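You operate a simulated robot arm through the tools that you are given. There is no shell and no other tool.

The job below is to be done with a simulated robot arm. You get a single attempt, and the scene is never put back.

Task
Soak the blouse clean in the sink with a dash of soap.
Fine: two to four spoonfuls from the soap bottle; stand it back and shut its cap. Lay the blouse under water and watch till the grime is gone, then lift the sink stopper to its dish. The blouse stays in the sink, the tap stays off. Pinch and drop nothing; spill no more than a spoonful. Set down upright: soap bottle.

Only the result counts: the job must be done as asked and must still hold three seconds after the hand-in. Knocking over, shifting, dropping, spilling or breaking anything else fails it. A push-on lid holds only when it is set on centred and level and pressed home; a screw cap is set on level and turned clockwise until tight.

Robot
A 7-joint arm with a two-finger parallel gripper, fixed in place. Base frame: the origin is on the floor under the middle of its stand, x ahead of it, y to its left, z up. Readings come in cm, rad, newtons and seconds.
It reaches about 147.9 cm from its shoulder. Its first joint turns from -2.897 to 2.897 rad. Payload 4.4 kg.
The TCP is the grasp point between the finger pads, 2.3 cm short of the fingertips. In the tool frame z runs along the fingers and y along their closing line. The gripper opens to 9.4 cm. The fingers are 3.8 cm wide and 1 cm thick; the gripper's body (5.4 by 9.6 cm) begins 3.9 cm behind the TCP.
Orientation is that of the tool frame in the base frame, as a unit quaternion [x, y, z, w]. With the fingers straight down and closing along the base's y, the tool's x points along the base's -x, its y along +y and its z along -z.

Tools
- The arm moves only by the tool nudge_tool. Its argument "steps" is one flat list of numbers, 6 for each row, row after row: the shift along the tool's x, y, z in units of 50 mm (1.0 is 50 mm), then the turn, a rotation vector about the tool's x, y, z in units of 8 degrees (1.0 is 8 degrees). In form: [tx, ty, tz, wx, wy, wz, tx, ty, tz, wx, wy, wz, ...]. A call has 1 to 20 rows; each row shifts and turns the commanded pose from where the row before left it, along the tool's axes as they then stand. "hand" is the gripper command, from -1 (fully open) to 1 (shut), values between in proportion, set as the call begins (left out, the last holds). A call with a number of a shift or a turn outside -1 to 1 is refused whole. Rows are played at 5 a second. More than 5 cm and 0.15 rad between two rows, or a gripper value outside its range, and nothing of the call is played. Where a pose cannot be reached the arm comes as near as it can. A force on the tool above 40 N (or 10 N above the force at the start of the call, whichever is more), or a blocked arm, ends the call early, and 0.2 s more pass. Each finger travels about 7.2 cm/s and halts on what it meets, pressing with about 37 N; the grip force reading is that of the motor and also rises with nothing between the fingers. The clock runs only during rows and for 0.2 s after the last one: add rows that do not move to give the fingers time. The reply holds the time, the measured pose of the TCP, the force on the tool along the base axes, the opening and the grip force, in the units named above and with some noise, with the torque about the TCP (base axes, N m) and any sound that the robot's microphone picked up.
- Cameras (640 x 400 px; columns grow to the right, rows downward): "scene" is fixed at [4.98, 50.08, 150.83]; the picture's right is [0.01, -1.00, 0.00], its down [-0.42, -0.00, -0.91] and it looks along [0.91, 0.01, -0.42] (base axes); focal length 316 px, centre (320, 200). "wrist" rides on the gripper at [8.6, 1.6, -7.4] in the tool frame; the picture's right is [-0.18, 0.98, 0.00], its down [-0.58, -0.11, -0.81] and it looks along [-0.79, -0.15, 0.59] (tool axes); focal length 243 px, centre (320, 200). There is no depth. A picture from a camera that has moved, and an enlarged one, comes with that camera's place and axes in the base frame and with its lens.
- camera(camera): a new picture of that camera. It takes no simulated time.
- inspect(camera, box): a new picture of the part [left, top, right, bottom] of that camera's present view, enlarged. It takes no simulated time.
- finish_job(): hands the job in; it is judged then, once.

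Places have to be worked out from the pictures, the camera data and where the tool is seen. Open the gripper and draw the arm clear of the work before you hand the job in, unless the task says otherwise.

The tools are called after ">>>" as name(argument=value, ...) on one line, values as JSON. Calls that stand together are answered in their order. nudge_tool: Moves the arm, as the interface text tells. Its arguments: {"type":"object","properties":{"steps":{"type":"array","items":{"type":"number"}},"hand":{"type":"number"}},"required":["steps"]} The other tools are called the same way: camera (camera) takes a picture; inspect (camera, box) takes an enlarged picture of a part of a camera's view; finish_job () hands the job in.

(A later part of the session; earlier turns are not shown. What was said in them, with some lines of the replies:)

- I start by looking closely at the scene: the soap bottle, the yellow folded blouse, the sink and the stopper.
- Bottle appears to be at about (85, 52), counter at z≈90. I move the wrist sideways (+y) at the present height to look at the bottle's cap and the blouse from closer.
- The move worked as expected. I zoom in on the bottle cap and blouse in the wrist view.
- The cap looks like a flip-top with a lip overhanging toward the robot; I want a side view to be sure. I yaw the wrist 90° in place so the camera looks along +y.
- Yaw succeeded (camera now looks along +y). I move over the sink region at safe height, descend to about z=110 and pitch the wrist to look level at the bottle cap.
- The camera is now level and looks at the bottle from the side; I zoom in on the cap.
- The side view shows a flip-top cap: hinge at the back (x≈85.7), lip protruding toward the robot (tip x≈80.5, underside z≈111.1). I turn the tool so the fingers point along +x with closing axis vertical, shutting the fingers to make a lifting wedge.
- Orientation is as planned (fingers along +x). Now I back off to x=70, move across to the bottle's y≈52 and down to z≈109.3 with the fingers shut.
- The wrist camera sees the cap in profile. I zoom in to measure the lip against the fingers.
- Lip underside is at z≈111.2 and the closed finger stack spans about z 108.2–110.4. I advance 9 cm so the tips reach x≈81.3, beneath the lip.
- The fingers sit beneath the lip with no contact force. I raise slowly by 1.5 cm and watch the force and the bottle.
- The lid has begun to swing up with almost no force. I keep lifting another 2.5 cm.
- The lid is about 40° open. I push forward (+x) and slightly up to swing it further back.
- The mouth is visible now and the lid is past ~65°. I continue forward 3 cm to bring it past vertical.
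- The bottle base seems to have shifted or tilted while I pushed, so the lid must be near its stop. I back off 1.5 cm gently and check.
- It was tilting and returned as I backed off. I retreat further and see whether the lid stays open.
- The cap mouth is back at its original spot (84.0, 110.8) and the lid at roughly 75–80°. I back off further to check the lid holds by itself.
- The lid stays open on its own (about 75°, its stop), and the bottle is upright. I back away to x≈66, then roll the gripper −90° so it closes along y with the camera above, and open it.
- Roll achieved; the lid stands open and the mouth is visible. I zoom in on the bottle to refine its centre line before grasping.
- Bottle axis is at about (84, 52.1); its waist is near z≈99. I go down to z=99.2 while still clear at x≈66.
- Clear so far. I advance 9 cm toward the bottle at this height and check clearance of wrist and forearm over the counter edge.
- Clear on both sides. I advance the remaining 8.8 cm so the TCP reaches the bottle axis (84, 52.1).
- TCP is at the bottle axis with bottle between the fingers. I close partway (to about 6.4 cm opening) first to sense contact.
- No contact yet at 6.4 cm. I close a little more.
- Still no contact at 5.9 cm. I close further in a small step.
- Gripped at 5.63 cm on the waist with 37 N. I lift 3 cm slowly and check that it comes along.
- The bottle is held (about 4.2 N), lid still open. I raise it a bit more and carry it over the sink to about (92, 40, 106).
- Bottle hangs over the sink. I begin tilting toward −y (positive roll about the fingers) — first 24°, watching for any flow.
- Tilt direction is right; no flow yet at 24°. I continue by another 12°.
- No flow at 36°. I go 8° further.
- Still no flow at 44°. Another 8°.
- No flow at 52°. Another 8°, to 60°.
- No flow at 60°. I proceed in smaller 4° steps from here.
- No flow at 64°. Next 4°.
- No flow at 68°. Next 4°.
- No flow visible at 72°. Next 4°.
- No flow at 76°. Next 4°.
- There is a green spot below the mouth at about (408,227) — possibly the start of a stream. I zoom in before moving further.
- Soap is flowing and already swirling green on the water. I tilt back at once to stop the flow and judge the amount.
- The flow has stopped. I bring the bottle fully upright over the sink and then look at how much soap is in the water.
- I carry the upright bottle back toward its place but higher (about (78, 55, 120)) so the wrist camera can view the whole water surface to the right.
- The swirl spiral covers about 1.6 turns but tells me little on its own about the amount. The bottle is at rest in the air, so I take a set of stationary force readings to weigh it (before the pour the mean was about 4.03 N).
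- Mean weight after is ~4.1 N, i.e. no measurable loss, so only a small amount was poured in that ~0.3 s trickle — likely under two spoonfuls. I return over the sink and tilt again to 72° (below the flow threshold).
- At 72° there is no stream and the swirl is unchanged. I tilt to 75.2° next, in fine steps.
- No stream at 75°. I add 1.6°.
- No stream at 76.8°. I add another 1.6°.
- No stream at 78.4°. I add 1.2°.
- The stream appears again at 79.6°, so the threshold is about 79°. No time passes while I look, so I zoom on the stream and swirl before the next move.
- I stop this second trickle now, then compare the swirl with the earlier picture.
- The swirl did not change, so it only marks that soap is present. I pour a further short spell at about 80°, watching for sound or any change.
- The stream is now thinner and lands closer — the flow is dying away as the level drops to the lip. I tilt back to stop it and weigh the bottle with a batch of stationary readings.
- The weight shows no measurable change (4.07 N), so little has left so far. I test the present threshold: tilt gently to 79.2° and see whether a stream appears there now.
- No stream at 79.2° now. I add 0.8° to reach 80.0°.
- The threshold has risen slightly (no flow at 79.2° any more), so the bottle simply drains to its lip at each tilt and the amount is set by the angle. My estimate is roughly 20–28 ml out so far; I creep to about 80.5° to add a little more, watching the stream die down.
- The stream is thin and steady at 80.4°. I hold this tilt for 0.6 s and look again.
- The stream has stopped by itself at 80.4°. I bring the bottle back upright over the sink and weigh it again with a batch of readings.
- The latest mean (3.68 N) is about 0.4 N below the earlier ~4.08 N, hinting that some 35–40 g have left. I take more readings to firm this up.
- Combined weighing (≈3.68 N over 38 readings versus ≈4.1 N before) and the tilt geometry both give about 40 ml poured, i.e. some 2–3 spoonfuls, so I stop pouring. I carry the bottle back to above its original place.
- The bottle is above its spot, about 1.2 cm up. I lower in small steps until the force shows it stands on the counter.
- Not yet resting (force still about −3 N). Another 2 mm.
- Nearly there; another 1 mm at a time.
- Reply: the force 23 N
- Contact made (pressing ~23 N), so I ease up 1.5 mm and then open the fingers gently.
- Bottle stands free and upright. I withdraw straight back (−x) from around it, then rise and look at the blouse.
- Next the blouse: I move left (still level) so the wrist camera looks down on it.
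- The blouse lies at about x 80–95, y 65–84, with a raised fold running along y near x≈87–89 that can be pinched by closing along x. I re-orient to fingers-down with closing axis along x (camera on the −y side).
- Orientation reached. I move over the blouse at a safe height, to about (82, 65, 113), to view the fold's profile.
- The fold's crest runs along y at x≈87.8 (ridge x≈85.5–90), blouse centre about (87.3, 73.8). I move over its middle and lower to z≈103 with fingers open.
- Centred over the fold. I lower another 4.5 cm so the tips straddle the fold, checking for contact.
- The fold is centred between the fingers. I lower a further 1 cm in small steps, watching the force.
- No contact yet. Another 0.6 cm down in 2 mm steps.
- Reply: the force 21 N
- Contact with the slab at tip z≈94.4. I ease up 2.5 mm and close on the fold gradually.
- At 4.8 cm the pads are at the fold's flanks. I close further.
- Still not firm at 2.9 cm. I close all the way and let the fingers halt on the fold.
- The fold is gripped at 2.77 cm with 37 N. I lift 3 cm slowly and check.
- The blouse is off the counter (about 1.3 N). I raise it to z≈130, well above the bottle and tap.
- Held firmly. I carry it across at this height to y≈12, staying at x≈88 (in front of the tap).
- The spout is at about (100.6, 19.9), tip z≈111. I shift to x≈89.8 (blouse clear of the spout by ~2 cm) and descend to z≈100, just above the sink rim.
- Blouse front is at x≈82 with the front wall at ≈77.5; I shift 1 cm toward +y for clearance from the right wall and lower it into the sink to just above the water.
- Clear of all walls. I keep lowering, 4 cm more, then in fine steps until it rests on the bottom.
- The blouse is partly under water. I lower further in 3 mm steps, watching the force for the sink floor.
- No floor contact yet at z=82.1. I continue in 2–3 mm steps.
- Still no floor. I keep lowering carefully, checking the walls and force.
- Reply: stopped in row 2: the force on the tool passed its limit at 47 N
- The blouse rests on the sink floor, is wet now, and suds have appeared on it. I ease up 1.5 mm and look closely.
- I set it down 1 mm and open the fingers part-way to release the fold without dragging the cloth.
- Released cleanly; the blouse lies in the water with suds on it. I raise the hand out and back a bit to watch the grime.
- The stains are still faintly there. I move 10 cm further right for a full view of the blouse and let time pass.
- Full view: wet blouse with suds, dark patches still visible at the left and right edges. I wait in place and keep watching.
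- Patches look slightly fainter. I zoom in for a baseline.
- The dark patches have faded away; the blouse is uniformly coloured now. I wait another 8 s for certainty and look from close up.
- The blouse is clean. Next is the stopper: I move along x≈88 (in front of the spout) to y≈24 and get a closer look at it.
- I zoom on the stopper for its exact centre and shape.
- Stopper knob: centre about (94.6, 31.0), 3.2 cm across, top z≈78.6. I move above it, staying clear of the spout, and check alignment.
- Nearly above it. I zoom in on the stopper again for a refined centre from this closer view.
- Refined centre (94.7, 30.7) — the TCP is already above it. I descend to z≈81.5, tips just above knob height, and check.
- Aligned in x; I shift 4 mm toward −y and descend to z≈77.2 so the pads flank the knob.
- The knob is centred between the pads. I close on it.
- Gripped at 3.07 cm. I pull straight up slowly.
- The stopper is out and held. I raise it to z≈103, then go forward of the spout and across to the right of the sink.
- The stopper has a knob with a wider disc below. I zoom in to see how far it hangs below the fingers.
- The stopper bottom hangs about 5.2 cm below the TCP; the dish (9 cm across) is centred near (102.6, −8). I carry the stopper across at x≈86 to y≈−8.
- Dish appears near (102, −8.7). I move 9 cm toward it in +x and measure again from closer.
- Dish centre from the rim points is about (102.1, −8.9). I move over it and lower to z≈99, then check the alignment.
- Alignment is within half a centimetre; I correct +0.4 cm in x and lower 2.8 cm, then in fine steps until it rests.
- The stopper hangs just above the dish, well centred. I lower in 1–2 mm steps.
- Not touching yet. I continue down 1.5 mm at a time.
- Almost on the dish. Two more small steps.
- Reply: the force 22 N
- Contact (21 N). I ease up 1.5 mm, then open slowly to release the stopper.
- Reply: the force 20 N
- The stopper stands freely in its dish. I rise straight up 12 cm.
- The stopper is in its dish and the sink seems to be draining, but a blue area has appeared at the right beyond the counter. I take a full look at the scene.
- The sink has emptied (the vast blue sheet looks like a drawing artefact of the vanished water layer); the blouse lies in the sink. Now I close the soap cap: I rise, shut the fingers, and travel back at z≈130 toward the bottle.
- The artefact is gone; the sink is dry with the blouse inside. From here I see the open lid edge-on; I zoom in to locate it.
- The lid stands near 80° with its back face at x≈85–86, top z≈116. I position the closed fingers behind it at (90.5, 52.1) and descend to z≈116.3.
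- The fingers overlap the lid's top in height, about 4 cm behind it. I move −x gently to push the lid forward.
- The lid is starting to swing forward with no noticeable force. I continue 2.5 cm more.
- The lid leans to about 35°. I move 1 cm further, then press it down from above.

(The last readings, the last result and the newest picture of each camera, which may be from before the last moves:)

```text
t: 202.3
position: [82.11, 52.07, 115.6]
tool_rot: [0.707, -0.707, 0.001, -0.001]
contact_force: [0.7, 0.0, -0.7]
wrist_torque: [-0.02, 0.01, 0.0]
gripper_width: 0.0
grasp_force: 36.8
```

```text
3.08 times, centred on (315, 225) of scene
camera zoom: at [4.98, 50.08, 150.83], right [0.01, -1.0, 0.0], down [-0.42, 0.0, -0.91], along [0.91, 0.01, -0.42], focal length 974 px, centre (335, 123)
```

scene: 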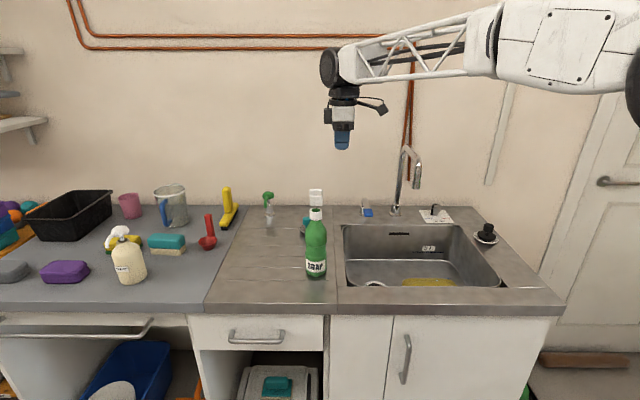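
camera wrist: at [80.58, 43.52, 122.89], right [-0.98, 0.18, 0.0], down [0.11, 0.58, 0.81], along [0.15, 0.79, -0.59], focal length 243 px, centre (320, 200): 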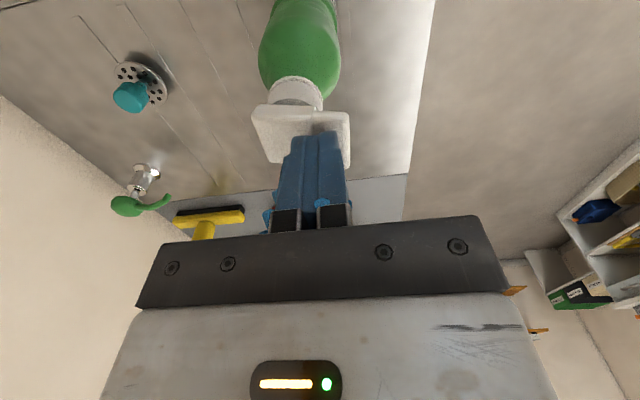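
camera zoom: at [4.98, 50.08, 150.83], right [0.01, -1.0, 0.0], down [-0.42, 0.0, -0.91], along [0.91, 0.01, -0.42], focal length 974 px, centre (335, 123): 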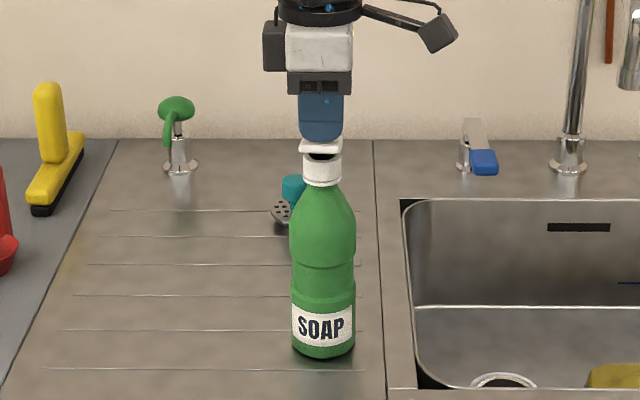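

The lid is almost closed. I press down in 2 mm steps and watch the force.

>>> nudge_tool(steps=[0, 0, 0.04, 0, 0, 0, 0, 0, 0.04, 0, 0, 0, 0, 0, 0.04, 0, 0, 0, 0, 0, 0, 0, 0, 0])

>>> nudge_tool(steps=[0, 0, 0.04, 0, 0, 0, 0, 0, 0.04, 0, 0, 0, 0, 0, 0, 0, 0, 0])

>>> inspect(camera="scene", box=[280, 160, 350, 290])

```text
t: 203.3
position: [82.14, 52.23, 114.99]
tool_rot: [0.707, -0.707, 0.001, -0.002]
contact_force: [0.3, -0.1, 0.0]
wrist_torque: [0.03, -0.03, -0.01]
gripper_width: 0.04
grasp_force: 36.2
```

```text
t: 204.1
position: [82.24, 52.16, 114.64]
tool_rot: [0.708, -0.707, 0.001, -0.001]
contact_force: [0.0, 0.3, 0.5]
wrist_torque: [0.02, -0.01, -0.02]
gripper_width: 0.0
grasp_force: 36.8
```

```text
3.08 times, centred on (315, 225) of scene
camera zoom: at [4.98, 50.08, 150.83], right [0.01, -1.0, 0.0], down [-0.42, 0.0, -0.91], along [0.91, 0.01, -0.42], focal length 974 px, centre (335, 123)
```

zoom: 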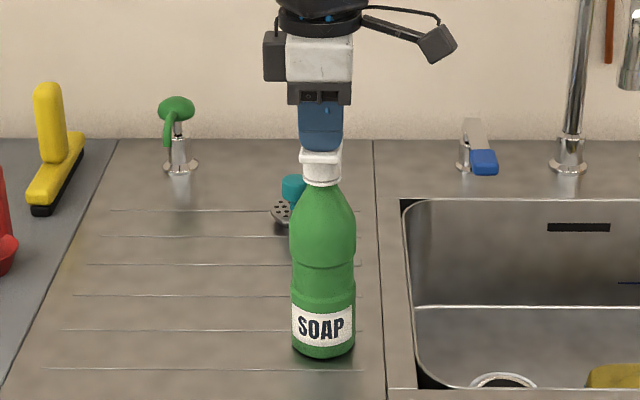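

Nearly down, no resisting force yet. I keep pressing in 1.5 mm steps.

>>> nudge_tool(steps=[0, 0, 0.03, 0, 0, 0, 0, 0, 0.03, 0, 0, 0, 0, 0, 0, 0, 0, 0])

>>> nudge_tool(steps=[0, 0, 0.03, 0, 0, 0, 0, 0, 0, 0, 0, 0])

>>> nudge_tool(steps=[0, 0, 0.03, 0, 0, 0, 0, 0, 0, 0, 0, 0])

```text
t: 204.9
position: [82.28, 52.11, 114.45]
tool_rot: [-0.707, 0.708, 0.0, 0.002]
contact_force: [0.8, -0.9, 13.2]
wrist_torque: [-0.12, -0.03, 0.01]
gripper_width: 0.0
grasp_force: 37.0
```

```text
t: 205.5
position: [82.17, 52.11, 114.22]
tool_rot: [0.707, -0.707, 0.001, -0.003]
contact_force: [1.1, -2.6, 33.6]
wrist_torque: [-0.29, -0.04, 0.01]
gripper_width: 0.0
grasp_force: 37.0
```

```text
t: 205.9
position: [82.21, 52.3, 114.51]
tool_rot: [-0.707, 0.707, -0.002, 0.005]
contact_force: [-0.5, -2.5, 12.1]
wrist_torque: [-0.23, 0.02, 0.0]
gripper_width: 0.01
grasp_force: 37.1
stopped in row 1: the force on the tool passed its limit at 47 N (the readings are from after the stop); the commanded pose is now the measured one
```

Pressed firmly (up to ~47 N) with the lid solid under the fingers. I rise and inspect whether it is level and shut.

>>> nudge_tool(steps=[0, 0, -0.2, 0, 0, 0, 0, 0, -0.4, 0, 0, 0, 0, 0, -0.6, 0, 0, 0, 0, 0, -0.6, 0, 0, 0, 0.5, 0, -0.3, 0, 0, 0, 0.5, 0, 0, 0, 0, 0, 0, 0, 0, 0, 0, 0])

>>> camera(camera="wrist")

>>> inspect(camera="scene", box=[290, 190, 340, 290])

>>> inspect(camera="scene", box=[300, 195, 332, 230])

```text
t: 207.5
position: [82.13, 47.32, 124.78]
tool_rot: [0.707, -0.707, 0.001, -0.004]
contact_force: [-0.2, 0.8, -0.2]
wrist_torque: [0.01, -0.02, -0.01]
gripper_width: 0.02
grasp_force: 36.8
```

```text
taken
camera wrist: at [80.5, 38.7, 132.07], right [-0.98, 0.18, -0.01], down [0.1, 0.58, 0.81], along [0.15, 0.79, -0.59], focal length 243 px, centre (320, 200)
```

wrist: 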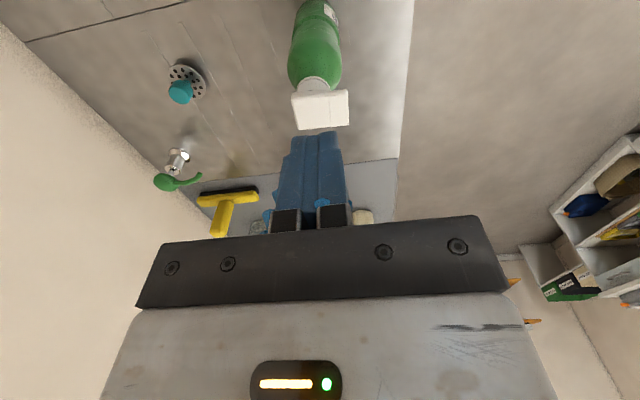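

```text
4.00 times, centred on (315, 240) of scene
camera zoom: at [4.98, 50.08, 150.83], right [0.01, -1.0, 0.0], down [-0.42, 0.0, -0.91], along [0.91, 0.01, -0.42], focal length 1266 px, centre (340, 40)
```

zoom: 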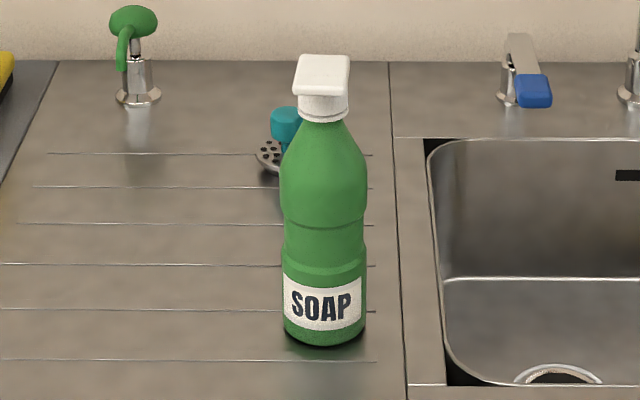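

```text
11.43 times, centred on (316, 212) of scene
camera zoom: at [4.98, 50.08, 150.83], right [0.01, -1.0, 0.0], down [-0.42, 0.0, -0.91], along [0.91, 0.01, -0.42], focal length 3616 px, centre (366, 57)
```

zoom: 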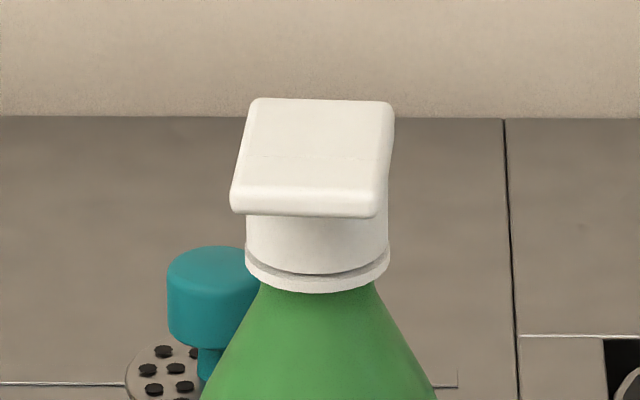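

The lid looks shut and level from the front. For certainty I take the same level side view as at the start (from over the sink).

>>> nudge_tool(steps=[0.8, 0.07, 0, 0, 0, 0, 0.85, 0.07, 0, 0, 0, 0, 0.85, 0.07, 0, 0, 0, 0, 0.85, 0.07, 0, 0, 0, 0, 0.85, 0.07, 0, 0, 0, 0, 0.85, 0.08, 0, 0, 0, 0, 0, 0, 0.7, 0, 0, 0, 0, 0, 0.7, 0, 0, 0, 0, 0, 0.55, 0, 0, 0, 0, 0, 0, 0, -0.9, 0, 0, 0, 0, 0, -0.9, 0, 0, 0, 0, 0, -0.9, 0, 0, 0, 0, 0, -0.9, 0, 0, 0, 0, 0, -0.9, 0, 0, 0, 0, 0, 0, 0])

>>> camera(camera="wrist")

>>> inspect(camera="wrist", box=[285, 130, 355, 185])

```text
t: 210.7
position: [80.03, 21.79, 114.88]
tool_rot: [0.673, -0.671, -0.218, -0.223]
contact_force: [0.6, -0.5, 0.4]
wrist_torque: [-0.01, -0.02, -0.01]
gripper_width: 0.02
grasp_force: 36.8
```

```text
taken
camera wrist: at [78.47, 10.58, 115.71], right [-0.98, 0.15, 0.1], down [0.1, -0.01, 0.99], along [0.15, 0.99, -0.01], focal length 243 px, centre (320, 200)
```

wrist: 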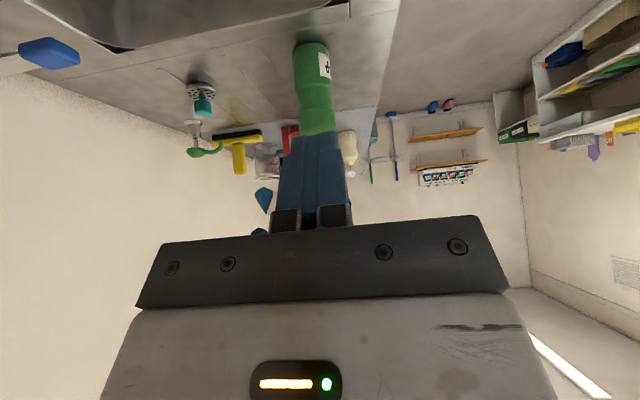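

```text
7.27 times, centred on (320, 158) of wrist
camera zoom: at [78.47, 10.58, 115.71], right [-0.98, 0.15, 0.1], down [0.1, -0.01, 0.99], along [0.15, 0.99, -0.01], focal length 1764 px, centre (320, 509)
```

zoom: 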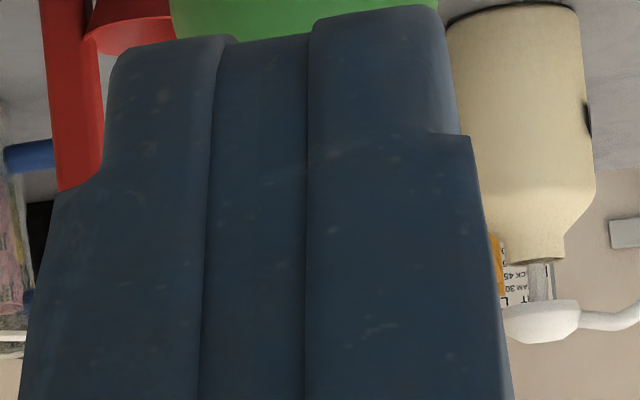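

The closed fingers block the view; I open the gripper to look between them.

>>> nudge_tool(steps=[0, 0, 0, 0, 0, 0, 0, 0, 0, 0, 0, 0, 0, 0, 0, 0, 0, 0, 0, 0, 0, 0, 0, 0], hand=-1)

>>> inspect(camera="wrist", box=[285, 130, 355, 185])

>>> inspect(camera="wrist", box=[260, 30, 380, 190])

```text
t: 211.7
position: [80.1, 21.85, 114.85]
tool_rot: [0.673, -0.671, -0.218, -0.222]
contact_force: [0.6, -0.2, 0.7]
wrist_torque: [0.01, -0.02, -0.01]
gripper_width: 9.41
grasp_force: 0.0
```

```text
7.27 times, centred on (320, 158) of wrist
camera zoom: at [78.47, 10.59, 115.7], right [-0.98, 0.15, 0.1], down [0.1, -0.01, 0.99], along [0.15, 0.99, -0.01], focal length 1764 px, centre (320, 509)
```

zoom: 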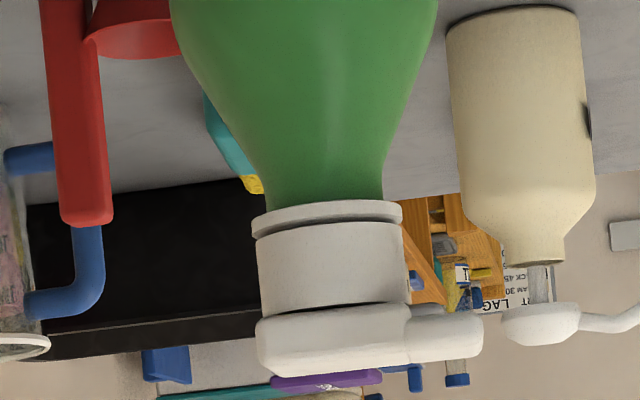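

```text
2.50 times, centred on (320, 110) of wrist
camera zoom: at [78.47, 10.59, 115.7], right [-0.98, 0.15, 0.1], down [0.1, -0.01, 0.99], along [0.15, 0.99, -0.01], focal length 606 px, centre (320, 425)
```

zoom: 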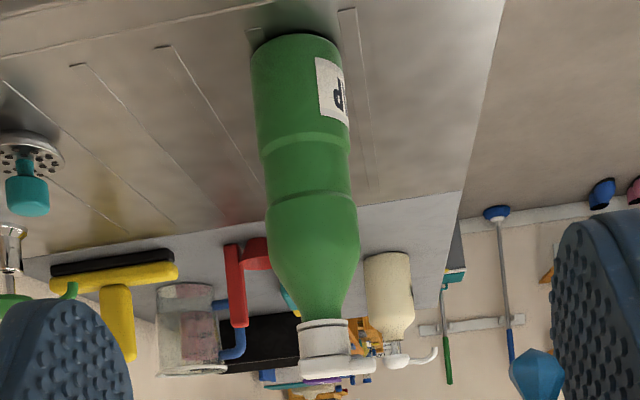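

The cap is shut flush exactly as at the start, and the bottle stands upright. I level the tool again and draw the arm up and clear, gripper open.

>>> nudge_tool(steps=[0, 0, 0, 0, 0.9, 0, 0, 0, 0, 0, 0.9, 0, 0, 0, 0, 0, 0.9, 0, 0, 0, 0, 0, 0.9, 0, 0, 0, 0, 0, 0.9, 0, 0, 0, -0.7, 0, 0, 0, 0, 0, -0.8, 0, 0, 0, 0, 0, -0.8, 0, 0, 0, 0, 0, -0.8, 0, 0, 0, 0, 0, -0.8, 0, 0, 0, 0, 0.8, 0, 0, 0, 0, 0, 0.8, 0, 0, 0, 0, 0, 0.8, 0, 0, 0, 0, 0, 0.8, 0, 0, 0, 0, 0, 0, 0, 0, 0, 0], hand=-1)

>>> camera(camera="scene")

>>> inspect(camera="scene", box=[330, 180, 560, 310])

>>> inspect(camera="scene", box=[190, 180, 350, 310])

>>> camera(camera="wrist")

```text
t: 214.9
position: [63.93, 22.32, 134.52]
tool_rot: [-0.707, 0.707, -0.001, 0.004]
contact_force: [-0.2, -0.1, -0.2]
wrist_torque: [0.02, -0.02, 0.01]
gripper_width: 9.41
grasp_force: 0.0
```

```text
taken
```

scene: 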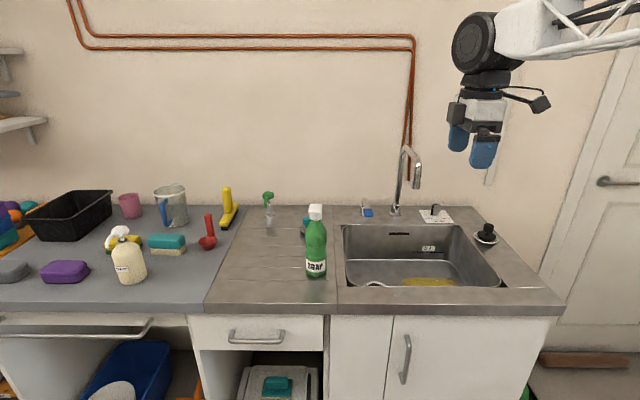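

```text
2.78 times, centred on (445, 245) of scene
camera zoom: at [4.98, 50.08, 150.83], right [0.01, -1.0, 0.0], down [-0.42, 0.0, -0.91], along [0.91, 0.01, -0.42], focal length 880 px, centre (-28, 75)
```

zoom: 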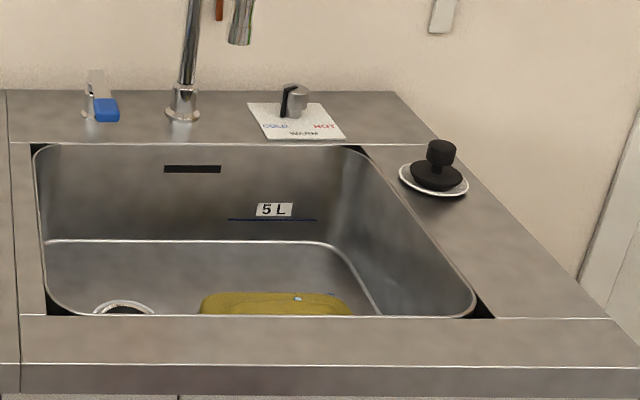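

```text
3.08 times, centred on (270, 245) of scene
camera zoom: at [4.98, 50.08, 150.83], right [0.01, -1.0, 0.0], down [-0.42, 0.0, -0.91], along [0.91, 0.01, -0.42], focal length 974 px, centre (474, 62)
```

zoom: 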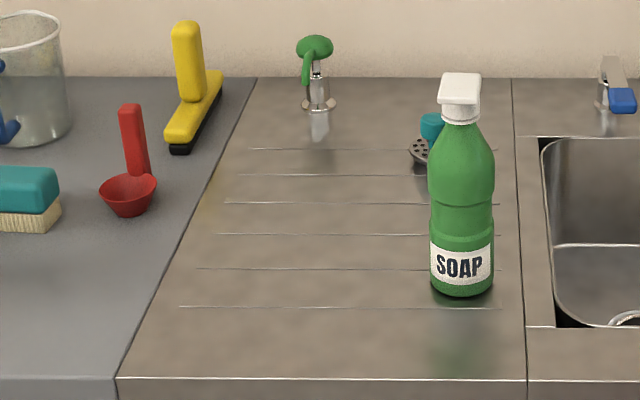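

```text
taken
camera wrist: at [62.18, 13.74, 141.72], right [-0.98, 0.18, -0.01], down [0.1, 0.58, 0.81], along [0.15, 0.79, -0.59], focal length 243 px, centre (320, 200)
```

wrist: 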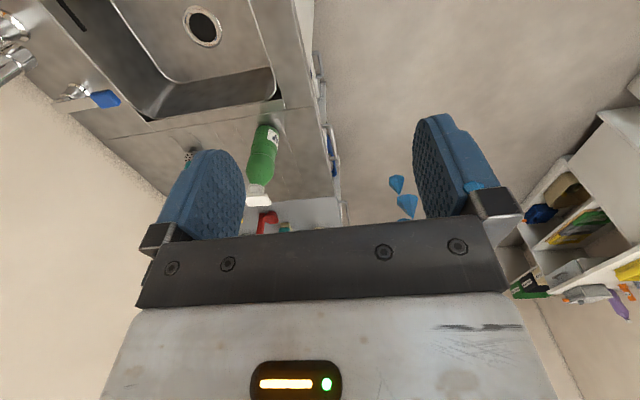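

Everything is in place: soap bottle upright and shut, blouse clean in the emptied sink, stopper in its dish, tap untouched, arm clear and gripper open. I hand the job in.

>>> finish_job()

```text
The job is handed in.
```

The job is handed in. Every step was carried out, but I never directly measured the soap dose.

- **Soap:** I poured from the soap bottle into the sink. From the weight lost and the tilt angle I estimate about 40 ml went in. That is roughly 2.7 spoonfuls if a spoonful is 15 ml; if it means 5 ml, the dose was too high. I saw no spills.
- **Bottle:** It stands upright on the drainboard, back where it was. Its cap is pressed shut, and a side view shows the lid flush, as at the start.
- **Blouse:** It soaked in the sink until the grime faded, and I waited about 8 seconds more to be sure. The raised fold on top may have stayed just above the waterline, but the whole blouse came clean. It is still in the sink.
- **Stopper:** It sits in its white dish to the right of the sink, and the water has drained.
- **Tap and arm:** I did not touch the tap. The gripper is open and the arm is clear of the counter.

The arm stopped on its force limit twice, peaking at 47 N: once setting the blouse on the sink floor, once pressing the cap home. I saw no damage either time.
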